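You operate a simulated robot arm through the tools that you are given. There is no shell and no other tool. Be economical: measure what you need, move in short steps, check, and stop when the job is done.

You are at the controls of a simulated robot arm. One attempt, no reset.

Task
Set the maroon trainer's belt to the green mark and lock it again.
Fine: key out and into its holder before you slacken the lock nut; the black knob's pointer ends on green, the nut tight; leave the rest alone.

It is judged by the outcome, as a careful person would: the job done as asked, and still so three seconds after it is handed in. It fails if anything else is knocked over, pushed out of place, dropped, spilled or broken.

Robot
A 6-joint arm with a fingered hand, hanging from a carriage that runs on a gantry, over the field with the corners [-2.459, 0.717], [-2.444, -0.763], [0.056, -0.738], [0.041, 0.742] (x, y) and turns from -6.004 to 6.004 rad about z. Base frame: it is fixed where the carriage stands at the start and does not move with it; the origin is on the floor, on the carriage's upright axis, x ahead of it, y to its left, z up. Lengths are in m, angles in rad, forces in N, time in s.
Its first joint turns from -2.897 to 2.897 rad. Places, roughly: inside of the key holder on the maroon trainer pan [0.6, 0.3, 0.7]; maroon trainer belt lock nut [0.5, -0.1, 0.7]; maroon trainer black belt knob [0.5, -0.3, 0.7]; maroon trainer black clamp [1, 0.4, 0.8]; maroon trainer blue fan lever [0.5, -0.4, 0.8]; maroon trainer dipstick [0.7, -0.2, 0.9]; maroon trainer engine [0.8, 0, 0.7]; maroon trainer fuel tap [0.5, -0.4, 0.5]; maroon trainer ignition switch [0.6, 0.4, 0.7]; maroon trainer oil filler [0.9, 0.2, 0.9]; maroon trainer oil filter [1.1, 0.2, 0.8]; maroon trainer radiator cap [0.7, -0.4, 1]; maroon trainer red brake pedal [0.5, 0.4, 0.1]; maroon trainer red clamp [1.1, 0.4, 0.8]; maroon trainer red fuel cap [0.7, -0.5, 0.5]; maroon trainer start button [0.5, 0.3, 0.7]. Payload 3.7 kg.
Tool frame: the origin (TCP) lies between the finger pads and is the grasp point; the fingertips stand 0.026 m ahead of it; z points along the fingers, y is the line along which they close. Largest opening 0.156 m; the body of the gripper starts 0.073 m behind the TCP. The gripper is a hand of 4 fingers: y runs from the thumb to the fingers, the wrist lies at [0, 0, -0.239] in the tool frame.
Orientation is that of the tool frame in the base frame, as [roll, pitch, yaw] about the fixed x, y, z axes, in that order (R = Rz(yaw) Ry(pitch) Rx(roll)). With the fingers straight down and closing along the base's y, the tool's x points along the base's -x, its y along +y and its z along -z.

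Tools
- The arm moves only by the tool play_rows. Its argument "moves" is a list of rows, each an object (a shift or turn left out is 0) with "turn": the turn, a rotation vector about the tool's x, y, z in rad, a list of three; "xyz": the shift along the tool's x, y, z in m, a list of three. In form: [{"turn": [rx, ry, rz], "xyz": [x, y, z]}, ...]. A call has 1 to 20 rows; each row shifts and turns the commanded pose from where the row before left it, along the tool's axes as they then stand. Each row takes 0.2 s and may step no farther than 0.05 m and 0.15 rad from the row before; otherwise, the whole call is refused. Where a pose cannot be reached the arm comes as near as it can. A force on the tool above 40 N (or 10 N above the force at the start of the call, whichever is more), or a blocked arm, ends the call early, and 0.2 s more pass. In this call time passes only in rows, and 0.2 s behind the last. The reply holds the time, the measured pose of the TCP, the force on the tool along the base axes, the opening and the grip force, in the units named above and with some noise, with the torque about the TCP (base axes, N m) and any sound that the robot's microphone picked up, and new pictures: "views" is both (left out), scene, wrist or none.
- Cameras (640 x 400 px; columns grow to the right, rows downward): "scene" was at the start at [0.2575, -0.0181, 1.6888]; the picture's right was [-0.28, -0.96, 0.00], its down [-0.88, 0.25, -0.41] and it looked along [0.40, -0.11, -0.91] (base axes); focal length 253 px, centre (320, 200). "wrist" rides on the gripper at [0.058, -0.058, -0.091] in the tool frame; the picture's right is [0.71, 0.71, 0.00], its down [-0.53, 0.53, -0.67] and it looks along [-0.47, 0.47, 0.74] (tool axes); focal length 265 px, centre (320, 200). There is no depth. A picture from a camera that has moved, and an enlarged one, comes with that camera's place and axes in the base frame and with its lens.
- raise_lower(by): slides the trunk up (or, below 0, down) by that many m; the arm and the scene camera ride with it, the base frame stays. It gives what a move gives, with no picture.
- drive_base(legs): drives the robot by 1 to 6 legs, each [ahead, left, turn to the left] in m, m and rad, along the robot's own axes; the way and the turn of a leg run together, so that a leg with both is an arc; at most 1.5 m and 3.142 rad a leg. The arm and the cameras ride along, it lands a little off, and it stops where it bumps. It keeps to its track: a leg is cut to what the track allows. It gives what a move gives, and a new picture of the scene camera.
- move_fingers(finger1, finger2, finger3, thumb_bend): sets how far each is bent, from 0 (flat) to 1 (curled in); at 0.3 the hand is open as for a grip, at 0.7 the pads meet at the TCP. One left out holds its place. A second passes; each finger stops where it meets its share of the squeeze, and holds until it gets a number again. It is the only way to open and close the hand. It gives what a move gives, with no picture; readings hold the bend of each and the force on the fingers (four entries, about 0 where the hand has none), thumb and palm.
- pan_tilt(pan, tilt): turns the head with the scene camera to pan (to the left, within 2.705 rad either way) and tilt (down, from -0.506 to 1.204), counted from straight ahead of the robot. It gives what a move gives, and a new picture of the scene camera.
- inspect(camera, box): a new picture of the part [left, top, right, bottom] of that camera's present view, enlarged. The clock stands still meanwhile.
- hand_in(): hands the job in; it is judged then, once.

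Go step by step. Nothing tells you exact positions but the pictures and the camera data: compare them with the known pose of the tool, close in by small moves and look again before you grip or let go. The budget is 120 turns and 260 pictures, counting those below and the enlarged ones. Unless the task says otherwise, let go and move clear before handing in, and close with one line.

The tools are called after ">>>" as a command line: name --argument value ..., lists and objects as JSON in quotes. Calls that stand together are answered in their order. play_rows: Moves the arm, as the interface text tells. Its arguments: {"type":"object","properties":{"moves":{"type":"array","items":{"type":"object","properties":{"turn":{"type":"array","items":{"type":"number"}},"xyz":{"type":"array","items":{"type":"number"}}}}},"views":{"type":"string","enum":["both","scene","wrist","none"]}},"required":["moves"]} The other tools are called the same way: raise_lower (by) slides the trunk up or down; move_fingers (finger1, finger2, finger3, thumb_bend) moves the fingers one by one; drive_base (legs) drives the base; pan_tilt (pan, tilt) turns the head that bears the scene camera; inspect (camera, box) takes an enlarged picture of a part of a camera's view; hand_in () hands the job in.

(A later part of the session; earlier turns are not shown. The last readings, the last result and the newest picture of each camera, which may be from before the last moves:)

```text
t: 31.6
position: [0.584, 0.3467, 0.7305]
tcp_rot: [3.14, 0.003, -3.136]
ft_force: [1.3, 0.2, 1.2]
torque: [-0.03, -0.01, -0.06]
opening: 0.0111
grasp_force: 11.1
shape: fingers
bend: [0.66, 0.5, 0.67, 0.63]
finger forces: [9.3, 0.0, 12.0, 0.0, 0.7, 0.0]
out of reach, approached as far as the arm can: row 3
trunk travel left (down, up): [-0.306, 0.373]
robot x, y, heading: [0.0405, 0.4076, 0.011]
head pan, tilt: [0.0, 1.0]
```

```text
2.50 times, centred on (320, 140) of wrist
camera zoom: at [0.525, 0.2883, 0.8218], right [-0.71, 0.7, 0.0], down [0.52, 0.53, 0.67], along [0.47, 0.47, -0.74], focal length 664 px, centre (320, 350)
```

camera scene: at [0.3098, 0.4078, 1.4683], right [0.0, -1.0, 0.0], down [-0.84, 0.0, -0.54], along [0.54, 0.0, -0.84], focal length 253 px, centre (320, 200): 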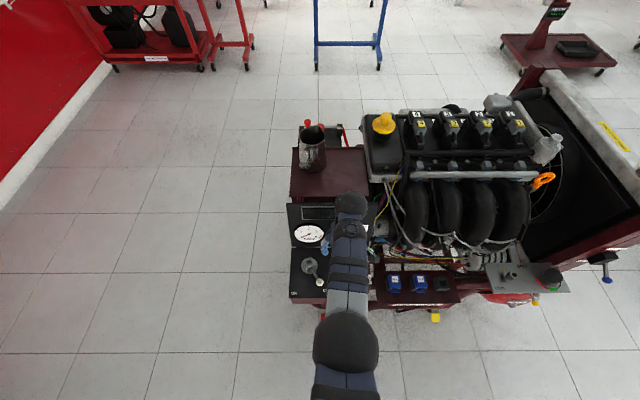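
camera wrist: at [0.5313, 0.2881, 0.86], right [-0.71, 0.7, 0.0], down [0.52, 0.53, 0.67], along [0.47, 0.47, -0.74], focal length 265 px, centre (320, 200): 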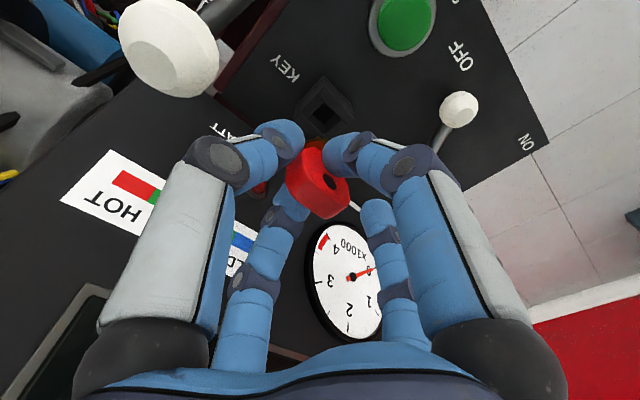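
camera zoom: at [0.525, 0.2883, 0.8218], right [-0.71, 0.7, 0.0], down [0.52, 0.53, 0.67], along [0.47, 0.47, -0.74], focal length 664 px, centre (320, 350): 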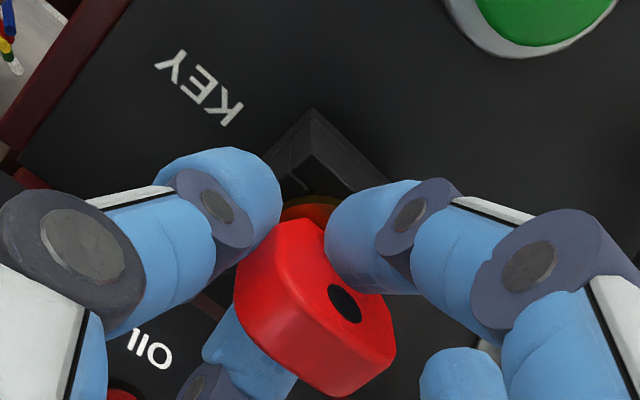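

The stem seems to start in the hole, but the arm is at its reach limit; I'll lift a little and lower with the trunk instead.

>>> play_rows --moves '[{"xyz": [0, 0, -0.006]}, {"xyz": [-0.001, 0, -0.006]}]' --views "none"

>>> raise_lower --by -0.012

>>> inspect --camera "wrist" --box '[220, 60, 420, 220]'

```text
t: 32.2
position: [0.5829, 0.3446, 0.7415]
tcp_rot: [-3.141, 0.0, -3.136]
ft_force: [-0.4, -0.2, -0.1]
torque: [-0.03, 0.01, -0.01]
opening: 0.0114
grasp_force: 10.6
shape: fingers
bend: [0.66, 0.5, 0.67, 0.63]
finger forces: [10.0, 0.0, 10.5, 0.0, 0.6, 0.1]
trunk travel left (down, up): [-0.306, 0.373]
robot x, y, heading: [0.0441, 0.4066, 0.006]
head pan, tilt: [0.0, 1.0]
```

```text
t: 32.8
position: [0.5835, 0.3451, 0.7295]
tcp_rot: [3.141, -0.001, -3.135]
ft_force: [0.0, 0.2, -0.6]
torque: [0.01, -0.01, -0.05]
opening: 0.0112
grasp_force: 11.0
shape: fingers
bend: [0.66, 0.5, 0.67, 0.63]
finger forces: [10.0, 0.0, 10.6, 0.0, 0.6, 0.0]
trunk travel left (down, up): [-0.294, 0.385]
robot x, y, heading: [0.0421, 0.4076, 0.008]
head pan, tilt: [0.0, 1.0]
```

```text
2.50 times, centred on (320, 140) of wrist
camera zoom: at [0.5256, 0.2879, 0.8219], right [-0.71, 0.7, 0.0], down [0.52, 0.53, 0.67], along [0.47, 0.47, -0.74], focal length 664 px, centre (320, 350)
```

zoom: 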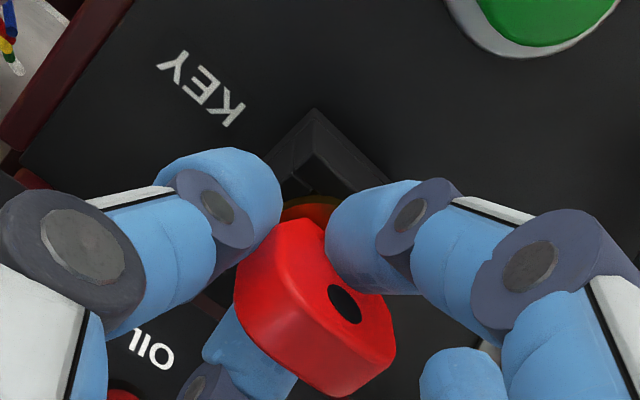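

>>> play_rows --moves '[{"xyz": [-0.002, 0, 0]}]' --views "none"

>>> raise_lower --by -0.006

>>> inspect --camera "wrist" --box '[220, 60, 420, 220]'

```text
t: 33.2
position: [0.5857, 0.3455, 0.73]
tcp_rot: [3.141, 0.0, -3.136]
ft_force: [0.3, 0.1, 0.7]
torque: [0.01, 0.03, 0.01]
opening: 0.011
grasp_force: 10.6
shape: fingers
bend: [0.66, 0.5, 0.67, 0.63]
finger forces: [10.1, 0.1, 10.5, 0.1, 0.6, 0.0]
trunk travel left (down, up): [-0.294, 0.385]
robot x, y, heading: [0.0424, 0.4082, 0.008]
head pan, tilt: [0.0, 1.0]
```

```text
t: 33.8
position: [0.5856, 0.3449, 0.7233]
tcp_rot: [-3.14, 0.001, -3.138]
ft_force: [0.1, -0.5, -0.7]
torque: [0.01, -0.01, 0.03]
opening: 0.0111
grasp_force: 9.7
shape: fingers
bend: [0.66, 0.5, 0.67, 0.63]
finger forces: [10.3, 0.0, 10.4, 0.0, 0.5, 0.1]
trunk travel left (down, up): [-0.288, 0.391]
robot x, y, heading: [0.0406, 0.4079, 0.004]
head pan, tilt: [0.0, 1.0]
```

```text
2.50 times, centred on (320, 140) of wrist
camera zoom: at [0.5275, 0.2883, 0.816], right [-0.71, 0.7, 0.0], down [0.52, 0.53, 0.67], along [0.47, 0.47, -0.74], focal length 664 px, centre (320, 350)
```

zoom: 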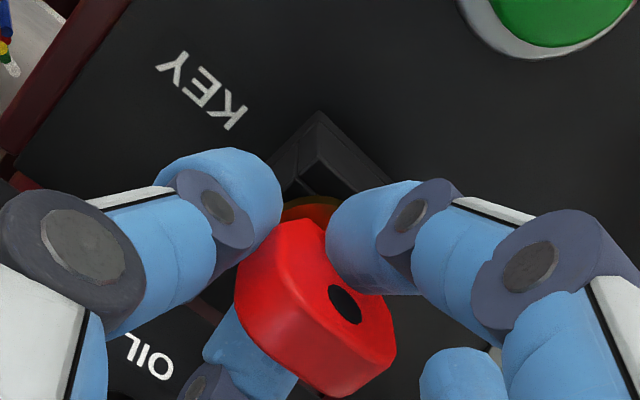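

>>> raise_lower --by -0.005

>>> inspect --camera "wrist" --box '[220, 60, 420, 220]'

```text
t: 34.3
position: [0.5847, 0.346, 0.7191]
tcp_rot: [3.141, 0.0, -3.136]
ft_force: [-0.1, 0.6, -0.8]
torque: [0.06, 0.02, -0.03]
opening: 0.0113
grasp_force: 10.5
shape: fingers
bend: [0.66, 0.5, 0.67, 0.63]
finger forces: [10.1, 0.0, 10.3, 0.1, 0.6, 0.0]
trunk travel left (down, up): [-0.283, 0.396]
robot x, y, heading: [0.0405, 0.4071, 0.01]
head pan, tilt: [0.0, 1.0]
```

```text
2.50 times, centred on (320, 140) of wrist
camera zoom: at [0.5274, 0.2883, 0.811], right [-0.71, 0.7, 0.0], down [0.52, 0.53, 0.67], along [0.47, 0.47, -0.74], focal length 664 px, centre (320, 350)
```

zoom: 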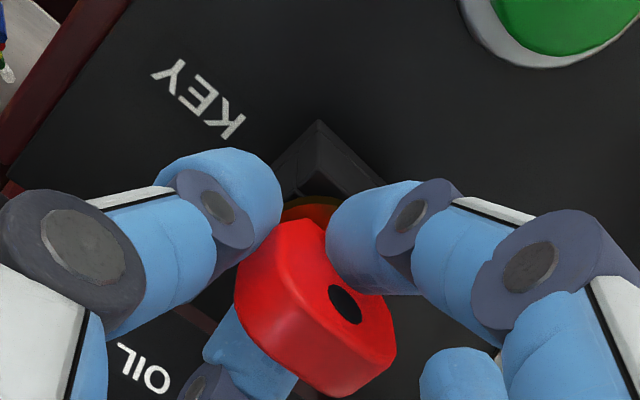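

>>> raise_lower --by -0.005

>>> raise_lower --by -0.004

>>> inspect --camera "wrist" --box '[220, 60, 420, 220]'

```text
t: 34.9
position: [0.5866, 0.3458, 0.7161]
tcp_rot: [-3.141, 0.002, -3.136]
ft_force: [-3.7, 1.9, 17.7]
torque: [0.01, 0.15, 0.0]
opening: 0.0111
grasp_force: 21.6
shape: fingers
bend: [0.72, 0.5, 0.72, 0.63]
finger forces: [25.6, 0.0, 16.4, 0.0, 0.4, 0.1]
trunk travel left (down, up): [-0.278, 0.401]
robot x, y, heading: [0.0434, 0.4051, 0.007]
head pan, tilt: [0.0, 1.0]
```

```text
t: 35.3
position: [0.5903, 0.3457, 0.7147]
tcp_rot: [-3.14, 0.007, -3.135]
ft_force: [-5.0, 1.2, 16.9]
torque: [0.01, 0.18, 0.0]
opening: 0.0117
grasp_force: 23.2
shape: fingers
bend: [0.74, 0.5, 0.72, 0.63]
finger forces: [32.4, 0.1, 13.4, 0.0, 0.5, 0.0]
trunk travel left (down, up): [-0.275, 0.404]
robot x, y, heading: [0.0416, 0.4095, 0.007]
head pan, tilt: [0.0, 1.0]
stopped: the force on the tool passed its limit at 43 N (the readings are from after the stop); the commanded pose is now the measured one
```

```text
2.50 times, centred on (320, 140) of wrist
camera zoom: at [0.5306, 0.2881, 0.8071], right [-0.71, 0.7, -0.01], down [0.52, 0.53, 0.67], along [0.48, 0.47, -0.74], focal length 664 px, centre (320, 350)
```

zoom: 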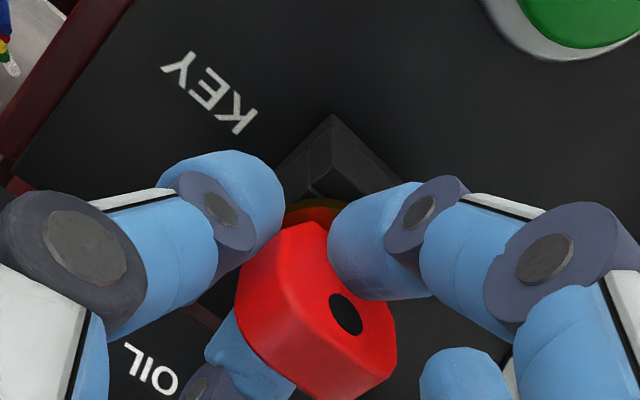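

Contact: something bottomed out. I'll ease up 4 mm and check whether the key stayed seated.

>>> raise_lower --by 0.005

>>> inspect --camera "wrist" --box '[220, 60, 420, 220]'

>>> inspect --camera "scene" --box '[280, 215, 400, 300]'

```text
t: 35.9
position: [0.5866, 0.3465, 0.7174]
tcp_rot: [-3.141, 0.003, -3.135]
ft_force: [-0.4, 1.1, -0.3]
torque: [0.03, 0.03, -0.02]
opening: 0.0113
grasp_force: 10.9
shape: fingers
bend: [0.72, 0.5, 0.72, 0.63]
finger forces: [11.3, 0.0, 9.6, 0.0, 0.8, 0.0]
trunk travel left (down, up): [-0.28, 0.399]
robot x, y, heading: [0.0401, 0.4051, 0.004]
head pan, tilt: [0.0, 1.0]
```

```text
2.50 times, centred on (320, 140) of wrist
camera zoom: at [0.5288, 0.2882, 0.8099], right [-0.71, 0.7, 0.0], down [0.52, 0.53, 0.67], along [0.47, 0.47, -0.74], focal length 664 px, centre (320, 350)
```

zoom: 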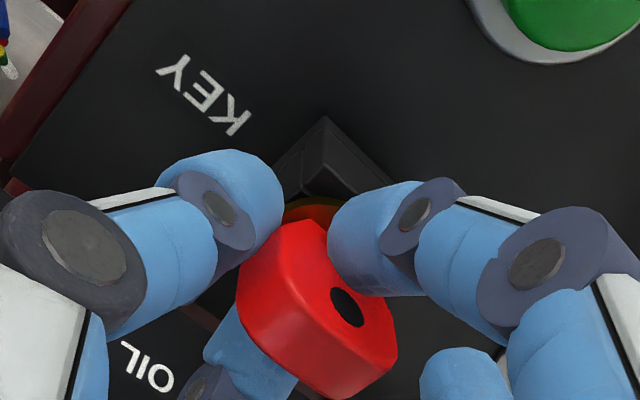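

```text
4.71 times, centred on (340, 258) of scene
camera zoom: at [0.3097, 0.4079, 1.442], right [0.0, -1.0, 0.0], down [-0.84, 0.0, -0.54], along [0.54, 0.0, -0.84], focal length 1191 px, centre (226, -71)
```

zoom: 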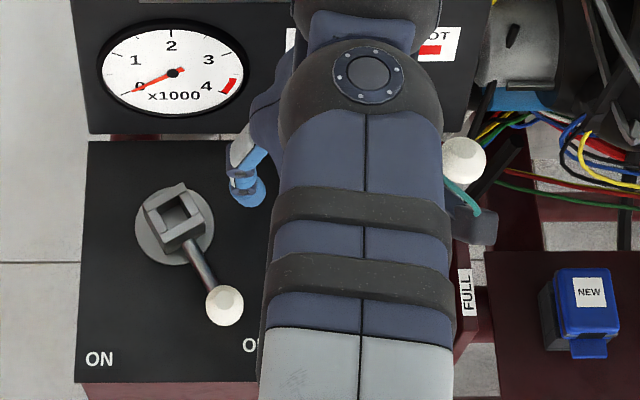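

The contact height (TCP 0.717 versus 0.721 when it sat in the switch) fits a seated key. I'll loosen the fingers a little and check that it stays.

>>> move_fingers --finger1 0.64 --finger3 0.64 --thumb_bend 0.6

>>> inspect --camera "wrist" --box '[220, 60, 420, 220]'

```text
t: 36.9
position: [0.5869, 0.3434, 0.7183]
tcp_rot: [3.141, 0.004, -3.136]
ft_force: [0.4, 0.0, 0.4]
torque: [-0.01, -0.01, 0.03]
opening: 0.0179
grasp_force: 0.0
shape: fingers
bend: [0.64, 0.5, 0.64, 0.6]
finger forces: [0.1, 0.0, 0.0, 0.0, 0.1, 0.1]
trunk travel left (down, up): [-0.28, 0.399]
robot x, y, heading: [0.0392, 0.4073, 0.003]
head pan, tilt: [0.0, 1.0]
```

```text
2.50 times, centred on (320, 140) of wrist
camera zoom: at [0.5293, 0.288, 0.8107], right [-0.71, 0.7, 0.0], down [0.52, 0.53, 0.67], along [0.47, 0.47, -0.74], focal length 664 px, centre (320, 350)
```

zoom: 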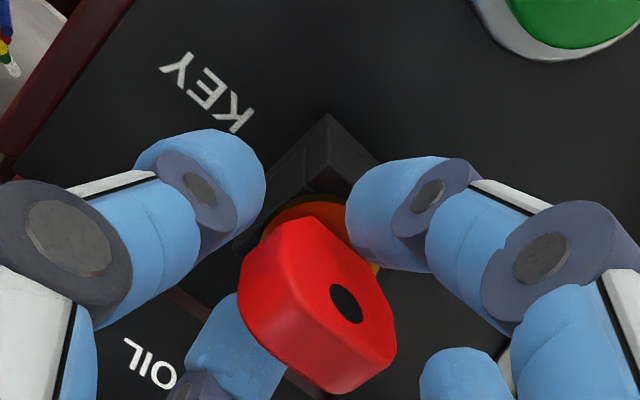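

The key stands by itself in the holder. I'll open a bit more and rise straight up.

>>> move_fingers --finger1 0.59 --finger3 0.59

>>> raise_lower --by 0.08

>>> inspect --camera "wrist" --box '[180, 0, 460, 200]'

```text
t: 37.9
position: [0.5878, 0.3451, 0.7185]
tcp_rot: [3.141, 0.005, -3.136]
ft_force: [0.5, 0.1, 0.4]
torque: [-0.02, 0.03, -0.01]
opening: 0.0239
grasp_force: 0.1
shape: fingers
bend: [0.59, 0.5, 0.59, 0.6]
finger forces: [0.1, 0.0, 0.0, 0.0, 0.0, 0.0]
trunk travel left (down, up): [-0.28, 0.399]
robot x, y, heading: [0.0406, 0.4095, 0.004]
head pan, tilt: [0.0, 1.0]
```

```text
t: 39.0
position: [0.5876, 0.3448, 0.799]
tcp_rot: [-3.141, 0.002, -3.136]
ft_force: [0.3, 0.2, -0.7]
torque: [0.01, -0.02, 0.0]
opening: 0.024
grasp_force: 0.0
shape: fingers
bend: [0.59, 0.5, 0.59, 0.6]
finger forces: [0.0, 0.0, 0.0, 0.0, 0.0, 0.0]
trunk travel left (down, up): [-0.36, 0.319]
robot x, y, heading: [0.0454, 0.4081, 0.009]
head pan, tilt: [0.0, 1.0]
```

```text
2.00 times, centred on (320, 100) of wrist
camera zoom: at [0.5291, 0.288, 0.8906], right [-0.71, 0.7, 0.0], down [0.52, 0.53, 0.67], along [0.47, 0.47, -0.74], focal length 531 px, centre (320, 400)
```

zoom: 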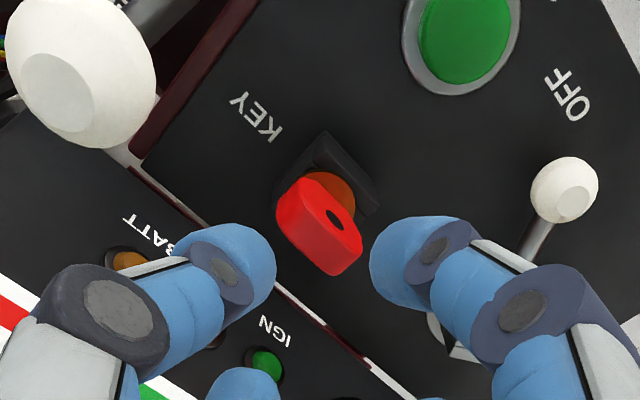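

The key is seated in its holder. Next I rise well clear and drive right to the belt plate: nut near (0.525, −0.149), top z≈0.74; knob near (0.526, −0.270), top z≈0.727.

>>> raise_lower --by 0.2

>>> drive_base --legs '[[-0.08, 0, 0], [0, -0.49, 0]]'

>>> move_fingers --finger1 0.3 --finger2 0.3 --finger3 0.3 --thumb_bend 0.3

>>> play_rows --moves '[{"xyz": [0, 0, 0]}]' --views "both"

```text
t: 41.2
position: [0.5873, 0.3454, 0.9984]
tcp_rot: [3.141, 0.004, -3.138]
ft_force: [1.4, 0.4, 0.4]
torque: [0.01, 0.01, -0.01]
opening: 0.0237
grasp_force: 0.0
shape: fingers
bend: [0.59, 0.5, 0.59, 0.6]
finger forces: [0.0, 0.1, 0.0, 0.0, 0.1, 0.0]
trunk travel left (down, up): [-0.56, 0.119]
robot x, y, heading: [0.0403, 0.4091, 0.006]
head pan, tilt: [0.0, 1.0]
```

```text
t: 44.8
position: [0.5026, -0.1553, 0.9989]
tcp_rot: [3.141, 0.007, 3.126]
ft_force: [0.8, 0.2, 0.6]
torque: [-0.03, -0.03, 0.02]
opening: 0.0241
grasp_force: 0.1
shape: fingers
bend: [0.59, 0.5, 0.59, 0.6]
finger forces: [0.0, 0.1, 0.0, 0.0, 0.0, 0.0]
trunk travel left (down, up): [-0.56, 0.119]
robot x, y, heading: [-0.0408, -0.0785, -0.016]
head pan, tilt: [0.0, 1.0]
camera scene: at [0.2258, -0.0876, 1.7222], right [-0.02, -1.0, 0.0], down [-0.84, 0.01, -0.54], along [0.54, -0.01, -0.84], focal length 253 px, centre (320, 200)
```

scene: 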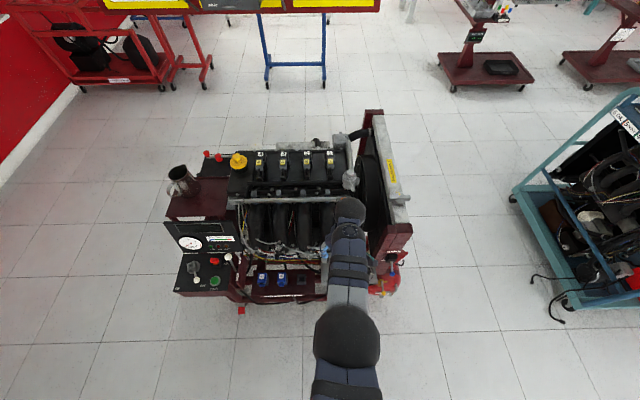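

```text
t: 45.8
position: [0.5021, -0.1563, 0.9988]
tcp_rot: [3.141, 0.006, 3.129]
ft_force: [0.9, -0.7, -0.2]
torque: [0.01, 0.0, -0.03]
opening: 0.1065
grasp_force: 0.1
shape: fingers
bend: [0.3, 0.3, 0.3, 0.3]
finger forces: [0.1, 0.1, 0.0, 0.0, 0.1, 0.0]
trunk travel left (down, up): [-0.56, 0.119]
robot x, y, heading: [-0.0418, -0.0813, -0.017]
head pan, tilt: [0.0, 1.0]
```

```text
t: 46.1
position: [0.5026, -0.1562, 0.999]
tcp_rot: [3.141, 0.006, 3.129]
ft_force: [0.6, -0.1, -0.2]
torque: [-0.02, 0.04, -0.01]
opening: 0.1064
grasp_force: 0.1
shape: fingers
bend: [0.3, 0.3, 0.3, 0.3]
finger forces: [0.1, 0.1, 0.0, 0.1, 0.0, 0.0]
trunk travel left (down, up): [-0.56, 0.119]
robot x, y, heading: [-0.0422, -0.0828, -0.016]
head pan, tilt: [0.0, 1.0]
camera scene: at [0.2258, -0.0877, 1.7222], right [-0.02, -1.0, 0.0], down [-0.84, 0.01, -0.54], along [0.54, -0.01, -0.84], focal length 253 px, centre (320, 200)
camera wrist: at [0.4429, -0.2117, 1.0907], right [-0.7, 0.72, 0.0], down [0.53, 0.52, 0.67], along [0.48, 0.47, -0.74], focal length 265 px, centre (320, 200)
```

scene: 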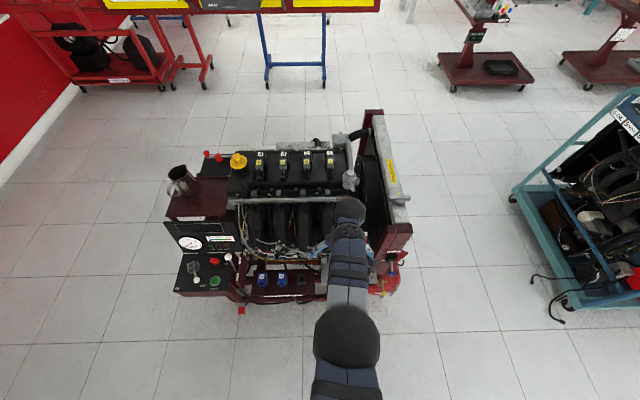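
wrist: 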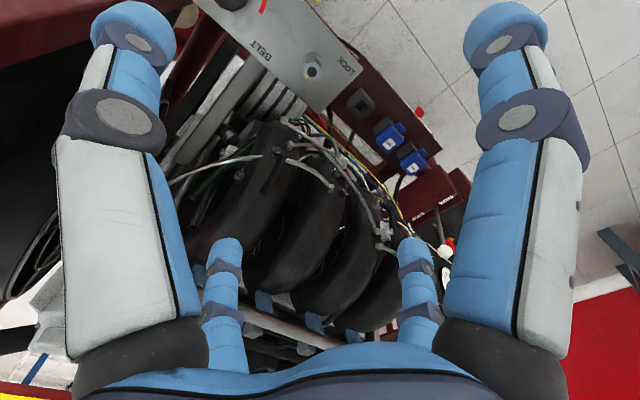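

>>> raise_lower --by -0.12

>>> play_rows --moves '[{"xyz": [-0.01, -0.005, 0]}]' --views "wrist"

>>> inspect --camera "wrist" --box '[180, 0, 380, 120]'

>>> inspect --camera "scene" --box '[290, 180, 430, 310]'

```text
t: 47.6
position: [0.5023, -0.1558, 0.8792]
tcp_rot: [3.141, 0.006, 3.128]
ft_force: [-0.7, 0.2, 0.6]
torque: [0.01, 0.01, 0.02]
opening: 0.1064
grasp_force: 0.1
shape: fingers
bend: [0.3, 0.3, 0.3, 0.3]
finger forces: [0.0, 0.0, 0.0, 0.0, 0.1, 0.1]
trunk travel left (down, up): [-0.44, 0.239]
robot x, y, heading: [-0.0455, -0.0805, -0.017]
head pan, tilt: [0.0, 1.0]
```

```text
t: 48.0
position: [0.5047, -0.1585, 0.8823]
tcp_rot: [3.141, 0.005, 3.129]
ft_force: [0.6, -0.1, 0.4]
torque: [0.02, 0.04, -0.01]
opening: 0.1062
grasp_force: 0.1
shape: fingers
bend: [0.3, 0.3, 0.3, 0.3]
finger forces: [0.0, 0.0, 0.1, 0.0, 0.0, 0.0]
out of reach, approached as far as the arm can: row 1
trunk travel left (down, up): [-0.44, 0.239]
robot x, y, heading: [-0.0483, -0.0842, -0.012]
head pan, tilt: [0.0, 1.0]
camera wrist: at [0.4447, -0.2146, 0.9739], right [-0.7, 0.72, 0.0], down [0.53, 0.52, 0.67], along [0.48, 0.47, -0.74], focal length 265 px, centre (320, 200)
```

wrist: 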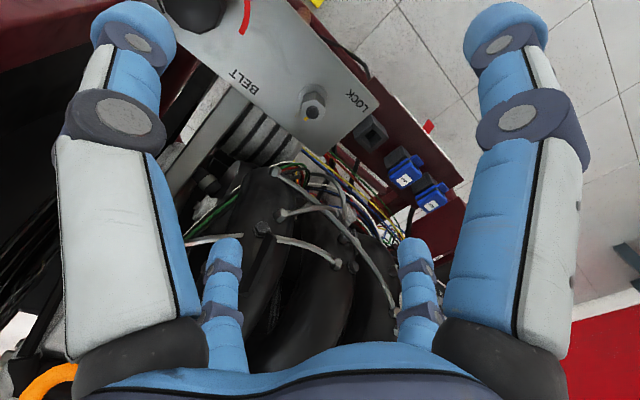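

```text
3.20 times, centred on (280, 60) of wrist
camera zoom: at [0.4447, -0.2146, 0.9739], right [-0.7, 0.72, 0.0], down [0.53, 0.52, 0.67], along [0.48, 0.47, -0.74], focal length 849 px, centre (448, 648)
```

zoom: 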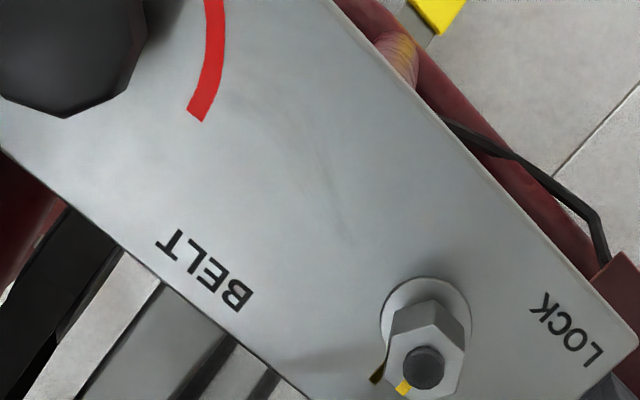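

```text
3.08 times, centred on (360, 245) of scene
camera zoom: at [0.2258, -0.0877, 1.6022], right [-0.02, -1.0, 0.0], down [-0.84, 0.01, -0.54], along [0.54, -0.01, -0.84], focal length 779 px, centre (197, 62)
```

zoom: 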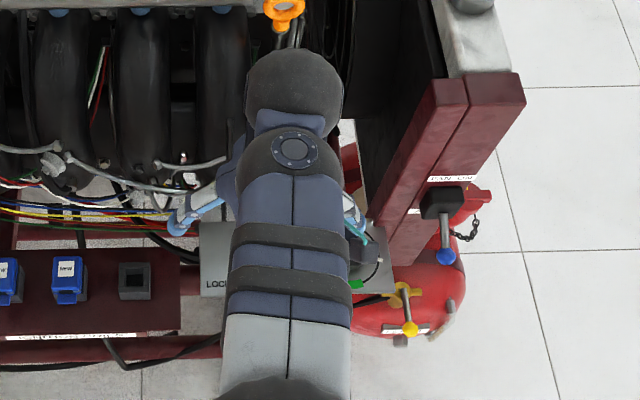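

The nut's yellow mark lines up with one on the plate (tight). Nut top is at about (0.523, −0.148, 0.74). I'll bring the carriage ahead for reach, pre-bend the fingers, and settle above the nut.

>>> move_fingers --finger1 0.45 --finger2 0.45 --finger3 0.45 --thumb_bend 0.45

>>> drive_base --legs '[[0.075, 0, 0]]'

>>> play_rows --moves '[{"xyz": [0.025, 0.005, 0]}, {"xyz": [0.025, 0.005, 0]}, {"xyz": [0.003, 0, 0.02]}, {"xyz": [0, 0, 0.03]}]' --views "wrist"

```text
t: 49.0
position: [0.5042, -0.1592, 0.8822]
tcp_rot: [-3.14, 0.004, 3.127]
ft_force: [0.2, -0.3, 0.2]
torque: [0.01, 0.01, -0.01]
opening: 0.0659
grasp_force: 0.0
shape: fingers
bend: [0.45, 0.45, 0.45, 0.45]
finger forces: [0.0, 0.0, 0.1, 0.0, 0.1, 0.0]
trunk travel left (down, up): [-0.44, 0.239]
robot x, y, heading: [-0.0451, -0.0844, -0.015]
head pan, tilt: [0.0, 1.0]
```

```text
t: 50.1
position: [0.5799, -0.1611, 0.8825]
tcp_rot: [-3.141, 0.006, 3.125]
ft_force: [3.5, -4.2, -1.4]
torque: [0.02, 0.11, -0.28]
opening: 0.0657
grasp_force: 2.2
shape: fingers
bend: [0.45, 0.45, 0.44, 0.45]
finger forces: [0.0, 0.0, 4.4, 0.0, 0.0, 0.1]
trunk travel left (down, up): [-0.44, 0.239]
robot x, y, heading: [0.0349, -0.0836, -0.024]
head pan, tilt: [0.0, 1.0]
camera scene: at [0.3014, -0.0896, 1.6022], right [-0.02, -1.0, 0.0], down [-0.84, 0.01, -0.54], along [0.54, -0.01, -0.84], focal length 253 px, centre (320, 200)
```

scene: 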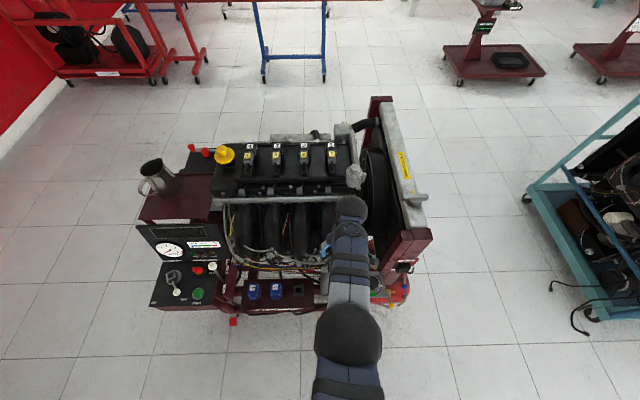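

```text
t: 51.1
position: [0.5242, -0.1499, 0.8301]
tcp_rot: [-3.141, 0.003, 3.128]
ft_force: [-2.5, 0.1, 0.6]
torque: [-0.01, -0.06, 0.04]
opening: 0.0657
grasp_force: 1.8
shape: fingers
bend: [0.45, 0.45, 0.47, 0.45]
finger forces: [0.0, 0.1, 3.0, 0.0, 0.0, 0.0]
trunk travel left (down, up): [-0.44, 0.239]
robot x, y, heading: [0.0328, -0.0812, -0.018]
head pan, tilt: [0.0, 1.0]
camera wrist: at [0.4651, -0.2062, 0.9224], right [-0.7, 0.72, 0.0], down [0.53, 0.52, 0.67], along [0.48, 0.47, -0.74], focal length 265 px, centre (320, 200)
```

wrist: 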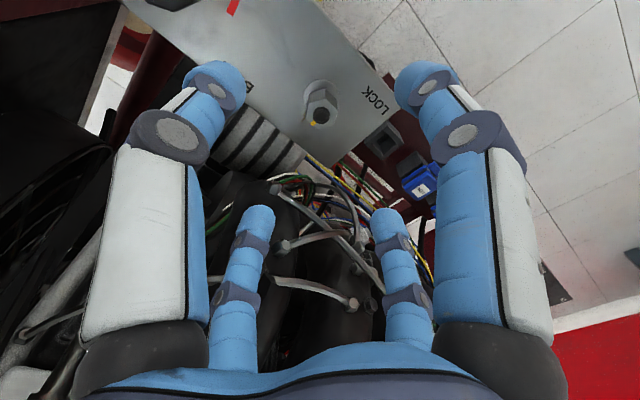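

Finger3 is brushing the engine's intake. I'll tuck it in further before going lower.

>>> move_fingers --finger3 0.6 --finger2 0.5

>>> inspect --camera "wrist" --box '[180, 40, 440, 220]'

```text
t: 52.1
position: [0.5255, -0.1506, 0.8324]
tcp_rot: [-3.141, 0.008, 3.123]
ft_force: [-0.3, 1.0, 0.1]
torque: [0.01, -0.01, 0.0]
opening: 0.0653
grasp_force: 0.1
shape: fingers
bend: [0.45, 0.5, 0.6, 0.45]
finger forces: [0.0, 0.0, 0.1, 0.0, 0.0, 0.0]
trunk travel left (down, up): [-0.44, 0.239]
robot x, y, heading: [0.0309, -0.0811, -0.014]
head pan, tilt: [0.0, 1.0]
```

```text
2.22 times, centred on (310, 130) of wrist
camera zoom: at [0.4662, -0.2069, 0.9231], right [-0.7, 0.72, -0.01], down [0.53, 0.52, 0.67], along [0.49, 0.46, -0.74], focal length 590 px, centre (342, 356)
```

zoom: 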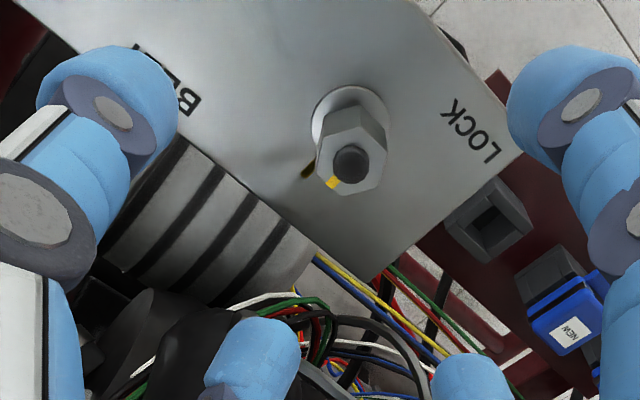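

The nut's flats face about 15° off the x axis (mod 60°). I'll centre over it, turn the hand 15° so finger1 and finger3 meet flats, and descend.

>>> play_rows --moves '[{"xyz": [0.0025, 0.003, 0.015], "turn": [0, 0, -0.13]}, {"xyz": [0, 0, 0.02], "turn": [0, 0, -0.13]}, {"xyz": [0, 0, 0.02]}, {"xyz": [0, 0, 0.015]}]' --views "wrist"

>>> inspect --camera "wrist" --box '[180, 80, 460, 260]'

```text
t: 53.1
position: [0.5153, -0.1463, 0.7694]
tcp_rot: [-3.141, 0.007, -2.899]
ft_force: [0.3, -0.1, -0.4]
torque: [0.01, -0.02, -0.04]
opening: 0.0655
grasp_force: 0.0
shape: fingers
bend: [0.45, 0.5, 0.6, 0.45]
finger forces: [0.0, 0.1, 0.1, 0.0, 0.0, 0.0]
out of reach, approached as far as the arm can: row 3, 4
trunk travel left (down, up): [-0.44, 0.239]
robot x, y, heading: [0.0323, -0.0852, -0.01]
head pan, tilt: [0.0, 1.0]
camera wrist: at [0.4715, -0.2144, 0.8609], right [-0.86, 0.52, -0.01], down [0.38, 0.64, 0.67], along [0.35, 0.57, -0.74], focal length 265 px, centre (320, 200)
```

wrist: 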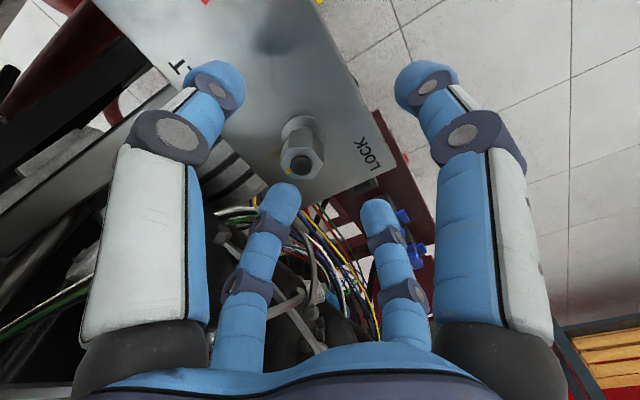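

```text
2.22 times, centred on (320, 170) of wrist
camera zoom: at [0.4715, -0.2144, 0.8609], right [-0.86, 0.52, -0.01], down [0.38, 0.64, 0.67], along [0.35, 0.57, -0.74], focal length 590 px, centre (320, 267)
```

zoom: 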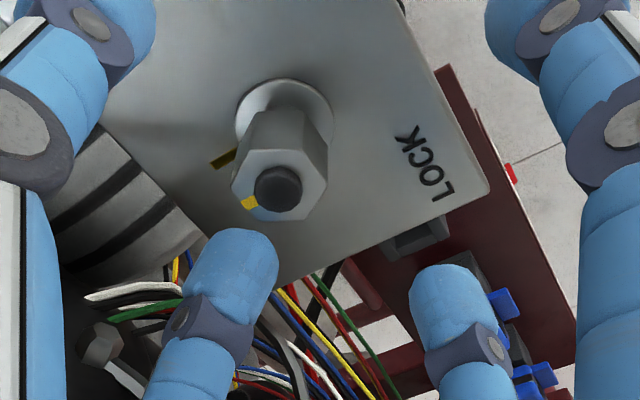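

The arm is at its reach limit again, so I'll swap arm height for trunk height, then take a close look at the nut from directly above.

>>> play_rows --moves '[{"xyz": [0, 0, -0.03]}, {"xyz": [0, 0, -0.03]}, {"xyz": [-0.008, 0, -0.03]}]' --views "none"

>>> raise_lower --by -0.09

>>> inspect --camera "wrist" --box '[260, 100, 360, 190]'

```text
t: 53.9
position: [0.5232, -0.142, 0.8584]
tcp_rot: [-3.139, 0.01, -2.898]
ft_force: [0.5, -0.1, 0.4]
torque: [0.04, -0.01, 0.01]
opening: 0.0658
grasp_force: 0.0
shape: fingers
bend: [0.45, 0.5, 0.6, 0.45]
finger forces: [0.0, 0.1, 0.0, 0.0, 0.0, 0.0]
trunk travel left (down, up): [-0.44, 0.239]
robot x, y, heading: [0.0315, -0.083, -0.018]
head pan, tilt: [0.0, 1.0]
```

```text
t: 55.1
position: [0.5232, -0.1435, 0.7685]
tcp_rot: [-3.14, 0.007, -2.899]
ft_force: [0.5, -0.1, -0.4]
torque: [0.01, -0.02, -0.05]
opening: 0.0655
grasp_force: 0.0
shape: fingers
bend: [0.45, 0.5, 0.6, 0.45]
finger forces: [0.0, 0.0, 0.1, 0.0, 0.1, 0.0]
trunk travel left (down, up): [-0.35, 0.329]
robot x, y, heading: [0.0334, -0.084, -0.018]
head pan, tilt: [0.0, 1.0]
```

```text
4.44 times, centred on (310, 145) of wrist
camera zoom: at [0.4809, -0.212, 0.8603], right [-0.86, 0.52, -0.01], down [0.38, 0.64, 0.67], along [0.35, 0.57, -0.74], focal length 1180 px, centre (364, 444)
```

zoom: 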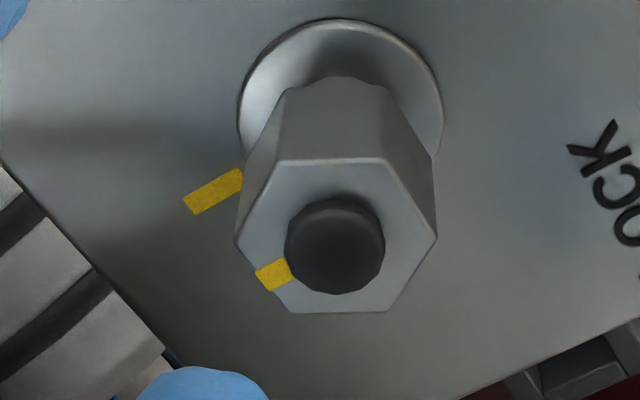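

The hex is clear now: flats face ±x exactly, with the yellow mark on the +x flat. I'll square the hand to it, centre, and lower around it.

>>> move_fingers --finger1 0.5 --finger3 0.58 --thumb_bend 0.5

>>> play_rows --moves '[{"xyz": [0.0015, -0.0055, 0], "turn": [0, 0, 0.122]}, {"turn": [0, 0, 0.122]}, {"xyz": [0, 0, 0.01]}, {"xyz": [0, 0, 0.01]}]' --views "wrist"

>>> inspect --camera "wrist" --box '[220, 80, 420, 220]'

```text
t: 56.1
position: [0.5247, -0.1439, 0.7682]
tcp_rot: [-3.141, 0.007, -2.898]
ft_force: [-0.2, -0.5, 0.5]
torque: [-0.01, 0.01, -0.01]
opening: 0.0514
grasp_force: 0.1
shape: fingers
bend: [0.5, 0.5, 0.57, 0.5]
finger forces: [0.0, 0.0, 0.0, 0.1, 0.0, 0.0]
trunk travel left (down, up): [-0.35, 0.329]
robot x, y, heading: [0.0352, -0.0864, -0.018]
head pan, tilt: [0.0, 1.0]
```

```text
t: 57.1
position: [0.5234, -0.1483, 0.7489]
tcp_rot: [-3.141, 0.004, 3.14]
ft_force: [-0.1, 0.1, -0.3]
torque: [0.01, 0.02, 0.01]
opening: 0.0515
grasp_force: 0.1
shape: fingers
bend: [0.5, 0.5, 0.57, 0.5]
finger forces: [0.0, 0.0, 0.1, 0.0, 0.0, 0.1]
trunk travel left (down, up): [-0.35, 0.329]
robot x, y, heading: [0.0331, -0.0858, -0.014]
head pan, tilt: [0.0, 1.0]
camera wrist: at [0.4648, -0.2053, 0.8402], right [-0.71, 0.71, -0.01], down [0.52, 0.53, 0.67], along [0.48, 0.47, -0.74], focal length 265 px, centre (320, 200)
```

wrist: 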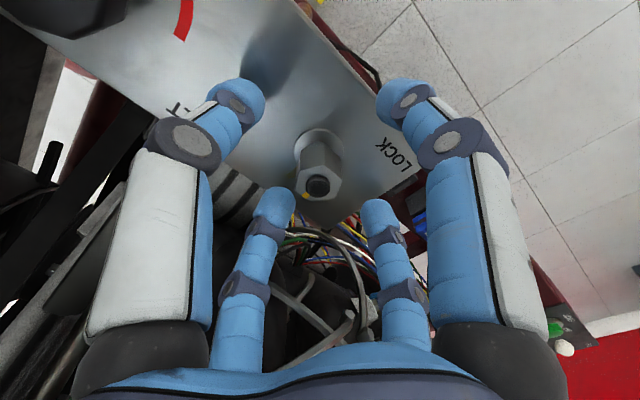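

```text
2.86 times, centred on (320, 150) of wrist
camera zoom: at [0.4648, -0.2053, 0.8402], right [-0.71, 0.71, -0.01], down [0.52, 0.53, 0.67], along [0.48, 0.47, -0.74], focal length 758 px, centre (320, 343)
```

zoom: 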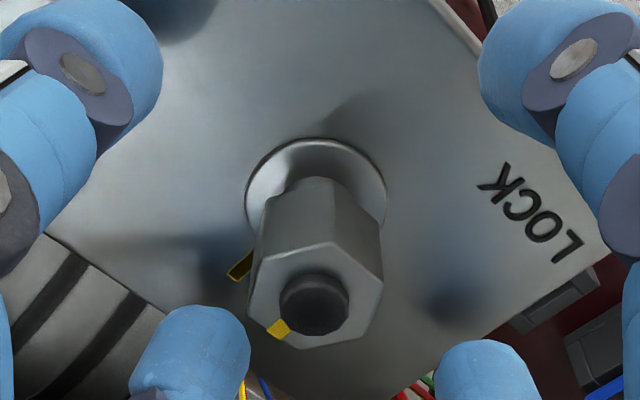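

Centred. Lowering 13 mm and closing finger1/finger3 on the flats, then the other two.

>>> play_rows --moves '[{"xyz": [0, 0, 0.007]}, {"xyz": [0, 0, 0.006]}]' --views "none"

>>> move_fingers --finger1 0.8 --finger3 0.8

>>> move_fingers --finger2 0.8 --thumb_bend 0.8

>>> inspect --camera "wrist" --box '[220, 80, 420, 220]'

```text
t: 57.7
position: [0.5281, -0.1488, 0.7395]
tcp_rot: [-3.14, 0.012, -3.14]
ft_force: [-4.6, 0.3, 28.8]
torque: [0.5, 0.2, 0.03]
opening: 0.051
grasp_force: 14.9
shape: fingers
bend: [0.5, 0.49, 0.57, 0.5]
finger forces: [0.2, 19.6, 0.0, 0.0, 10.0, 0.1]
trunk travel left (down, up): [-0.35, 0.329]
robot x, y, heading: [0.0344, -0.0819, -0.014]
head pan, tilt: [0.0, 1.0]
```

```text
t: 58.2
position: [0.5282, -0.1491, 0.74]
tcp_rot: [-3.139, 0.014, -3.14]
ft_force: [-4.2, 0.4, 16.8]
torque: [0.53, 0.35, 0.05]
opening: 0.0487
grasp_force: 17.5
shape: fingers
bend: [0.52, 0.49, 0.67, 0.5]
finger forces: [8.7, 14.6, 7.3, 0.1, 4.6, 0.0]
trunk travel left (down, up): [-0.35, 0.329]
robot x, y, heading: [0.0285, -0.0815, -0.012]
head pan, tilt: [0.0, 1.0]
stopped: the force on the tool passed its limit at 42 N (the readings are from after the stop); the commanded pose is now the measured one
```

```text
t: 59.2
position: [0.5277, -0.1508, 0.739]
tcp_rot: [-3.139, 0.013, 3.139]
ft_force: [3.5, -5.9, 3.9]
torque: [-0.01, 0.55, -0.01]
opening: 0.0317
grasp_force: 27.8
shape: fingers
bend: [0.52, 0.62, 0.67, 0.66]
finger forces: [19.4, 9.3, 9.6, 0.0, 17.2, 0.0]
trunk travel left (down, up): [-0.35, 0.329]
robot x, y, heading: [0.0317, -0.0844, -0.02]
head pan, tilt: [0.0, 1.0]
```

```text
2.86 times, centred on (320, 150) of wrist
camera zoom: at [0.4685, -0.2073, 0.8298], right [-0.71, 0.71, -0.01], down [0.52, 0.53, 0.67], along [0.48, 0.47, -0.74], focal length 758 px, centre (320, 343)
```

zoom: 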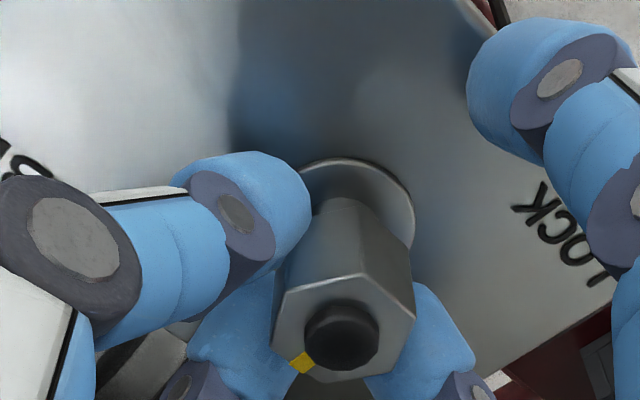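

The open fingertips touched the plate. I'll reopen, rise to 0.75, recentre, and close partly before going lower.

>>> move_fingers --finger1 0.5 --finger2 0.52 --finger3 0.57 --thumb_bend 0.52

>>> play_rows --moves '[{"xyz": [0.002, 0, -0.006]}, {"xyz": [0.002, 0.001, -0.005]}]' --views "none"

>>> move_fingers --finger1 0.6 --finger2 0.6 --finger3 0.6 --thumb_bend 0.6

>>> inspect --camera "wrist" --box '[220, 80, 420, 220]'

```text
t: 60.2
position: [0.5285, -0.1501, 0.7393]
tcp_rot: [-3.141, 0.016, -3.141]
ft_force: [-1.1, 2.3, 19.8]
torque: [0.21, 0.11, -0.01]
opening: 0.0448
grasp_force: 9.9
shape: fingers
bend: [0.51, 0.54, 0.56, 0.53]
finger forces: [0.8, 11.5, 0.0, 0.0, 7.6, 0.0]
trunk travel left (down, up): [-0.35, 0.329]
robot x, y, heading: [0.0292, -0.0853, -0.014]
head pan, tilt: [0.0, 1.0]
```

```text
t: 60.8
position: [0.5217, -0.1459, 0.7474]
tcp_rot: [-3.139, 0.009, 3.142]
ft_force: [-0.3, 0.0, 0.1]
torque: [0.0, 0.0, 0.02]
opening: 0.0477
grasp_force: 0.0
shape: fingers
bend: [0.5, 0.52, 0.56, 0.52]
finger forces: [0.0, 0.0, 0.1, 0.0, 0.0, 0.0]
trunk travel left (down, up): [-0.35, 0.329]
robot x, y, heading: [0.0341, -0.0861, -0.018]
head pan, tilt: [0.0, 1.0]
```

```text
t: 61.8
position: [0.5218, -0.1464, 0.7503]
tcp_rot: [-3.139, 0.011, -3.141]
ft_force: [-0.2, -0.2, -0.3]
torque: [0.04, 0.0, 0.0]
opening: 0.0232
grasp_force: 0.0
shape: fingers
bend: [0.6, 0.6, 0.6, 0.6]
finger forces: [0.0, 0.0, 0.1, 0.0, 0.0, 0.0]
trunk travel left (down, up): [-0.35, 0.329]
robot x, y, heading: [0.0325, -0.0794, -0.019]
head pan, tilt: [0.0, 1.0]
```

```text
2.86 times, centred on (320, 150) of wrist
camera zoom: at [0.4636, -0.2038, 0.8407], right [-0.71, 0.71, -0.01], down [0.52, 0.53, 0.67], along [0.48, 0.47, -0.74], focal length 758 px, centre (320, 343)
```

zoom: 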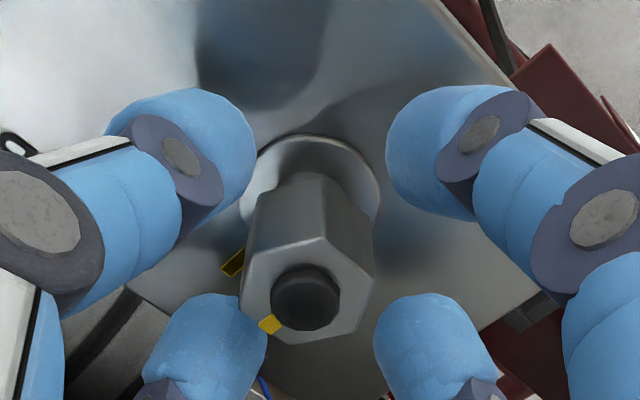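

>>> play_rows --moves '[{"xyz": [-0.0017, -0.0023, 0.003]}, {"xyz": [0, 0, 0.005]}]' --views "none"

>>> move_fingers --finger1 0.8 --finger3 0.8

>>> move_fingers --finger2 0.8 --thumb_bend 0.8

>>> inspect --camera "wrist" --box '[220, 80, 420, 220]'

```text
t: 62.4
position: [0.5228, -0.1494, 0.7411]
tcp_rot: [-3.14, 0.011, -3.141]
ft_force: [1.2, 0.3, 0.0]
torque: [0.0, 0.04, 0.01]
opening: 0.0232
grasp_force: 0.1
shape: fingers
bend: [0.6, 0.6, 0.6, 0.6]
finger forces: [0.0, 0.0, 0.0, 0.0, 0.1, 0.1]
trunk travel left (down, up): [-0.35, 0.329]
robot x, y, heading: [0.0304, -0.0835, -0.017]
head pan, tilt: [0.0, 1.0]
```

```text
t: 63.4
position: [0.5239, -0.1498, 0.7427]
tcp_rot: [-3.14, 0.011, -3.141]
ft_force: [0.5, 0.4, -4.5]
torque: [0.0, -0.03, 0.0]
opening: 0.0165
grasp_force: 8.4
shape: fingers
bend: [0.66, 0.6, 0.65, 0.6]
finger forces: [7.8, 0.0, 9.0, 0.1, 0.0, 0.0]
trunk travel left (down, up): [-0.35, 0.329]
robot x, y, heading: [0.0307, -0.0855, -0.016]
head pan, tilt: [0.0, 1.0]
```

```text
t: 64.4
position: [0.5235, -0.1505, 0.7405]
tcp_rot: [-3.139, 0.011, 3.14]
ft_force: [3.3, -4.9, -10.6]
torque: [-0.04, -0.06, 0.03]
opening: 0.0063
grasp_force: 20.7
shape: fingers
bend: [0.66, 0.64, 0.65, 0.66]
finger forces: [7.6, 9.5, 9.8, 0.1, 15.7, 0.0]
trunk travel left (down, up): [-0.35, 0.329]
robot x, y, heading: [0.036, -0.0824, -0.018]
head pan, tilt: [0.0, 1.0]
```

```text
2.86 times, centred on (320, 150) of wrist
camera zoom: at [0.4645, -0.2079, 0.8327], right [-0.71, 0.71, -0.01], down [0.52, 0.53, 0.67], along [0.48, 0.47, -0.74], focal length 758 px, centre (320, 343)
```

zoom: 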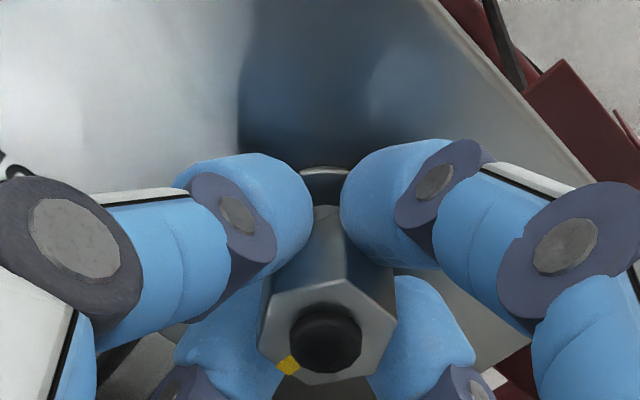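

The nut is gripped by all four fingers. Turning counter-clockwise (seen from above) to slacken.

>>> play_rows --moves '[{"turn": [0, 0, -0.08]}, {"turn": [0, 0, -0.08]}, {"turn": [0, 0, -0.08]}, {"turn": [0, 0, -0.08]}, {"turn": [0, 0, -0.08]}]' --views "none"

>>> inspect --camera "wrist" --box '[220, 80, 420, 220]'

```text
t: 65.6
position: [0.5252, -0.1513, 0.7412]
tcp_rot: [-3.135, 0.01, -2.741]
ft_force: [2.6, -6.9, -8.2]
torque: [-0.05, -0.02, -0.01]
opening: 0.0063
grasp_force: 22.2
shape: fingers
bend: [0.66, 0.64, 0.65, 0.66]
finger forces: [8.1, 9.2, 9.6, 0.1, 17.8, 0.0]
trunk travel left (down, up): [-0.35, 0.329]
robot x, y, heading: [0.0305, -0.0802, -0.02]
head pan, tilt: [0.0, 1.0]
```

```text
2.86 times, centred on (320, 150) of wrist
camera zoom: at [0.4922, -0.2259, 0.8328], right [-0.93, 0.38, -0.01], down [0.27, 0.69, 0.67], along [0.26, 0.62, -0.74], focal length 758 px, centre (320, 343)
```

zoom: 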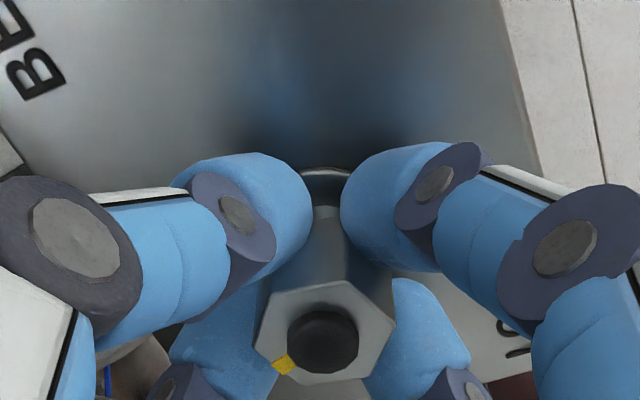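

It turns with the hand. Continuing further.

>>> play_rows --moves '[{"turn": [0, 0, -0.1]}, {"turn": [0, 0, -0.1]}, {"turn": [0, 0, -0.1]}, {"turn": [0, 0, -0.1]}, {"turn": [0, 0, -0.1]}, {"turn": [0, 0, -0.1]}]' --views "none"

>>> inspect --camera "wrist" --box '[220, 80, 420, 220]'

```text
t: 67.0
position: [0.5254, -0.1506, 0.7409]
tcp_rot: [-3.129, 0.004, -2.14]
ft_force: [5.9, -4.4, -3.6]
torque: [-0.01, -0.03, -0.02]
opening: 0.0063
grasp_force: 23.4
shape: fingers
bend: [0.66, 0.64, 0.65, 0.66]
finger forces: [8.7, 9.5, 9.6, 0.1, 18.1, 0.1]
trunk travel left (down, up): [-0.35, 0.329]
robot x, y, heading: [0.0292, -0.0831, -0.016]
head pan, tilt: [0.0, 1.0]
```

```text
2.86 times, centred on (320, 150) of wrist
camera zoom: at [0.5419, -0.2296, 0.8332], right [-0.98, -0.21, -0.01], down [-0.17, 0.73, 0.66], along [-0.13, 0.65, -0.75], focal length 758 px, centre (320, 343)
```

zoom: 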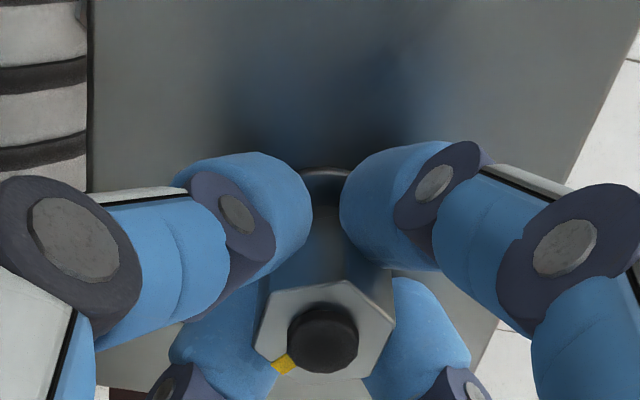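

>>> play_rows --moves '[{"turn": [0, 0, -0.1]}, {"turn": [0, 0, -0.1]}, {"turn": [0, 0, -0.1]}, {"turn": [0, 0, -0.1]}, {"turn": [0, 0, -0.1]}, {"turn": [0, 0, -0.1]}]' --views "none"

>>> inspect --camera "wrist" --box '[220, 80, 420, 220]'

```text
t: 68.4
position: [0.5203, -0.15, 0.7509]
tcp_rot: [-3.125, 0.005, -1.541]
ft_force: [21.8, -5.1, -29.9]
torque: [-0.09, -0.17, -0.01]
opening: 0.0096
grasp_force: 20.0
shape: fingers
bend: [0.65, 0.68, 0.65, 0.64]
finger forces: [8.5, 3.9, 6.3, 0.1, 20.9, 0.0]
out of reach, approached as far as the arm can: row 5, 6
trunk travel left (down, up): [-0.35, 0.329]
robot x, y, heading: [0.0311, -0.0845, -0.018]
head pan, tilt: [0.0, 1.0]
```

```text
2.86 times, centred on (320, 150) of wrist
camera zoom: at [0.5773, -0.2042, 0.8431], right [-0.69, -0.73, -0.01], down [-0.55, 0.51, 0.66], along [-0.47, 0.46, -0.75], focal length 758 px, centre (320, 343)
```

zoom: 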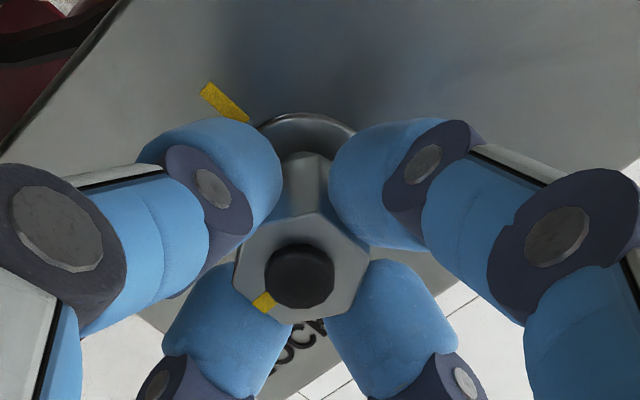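

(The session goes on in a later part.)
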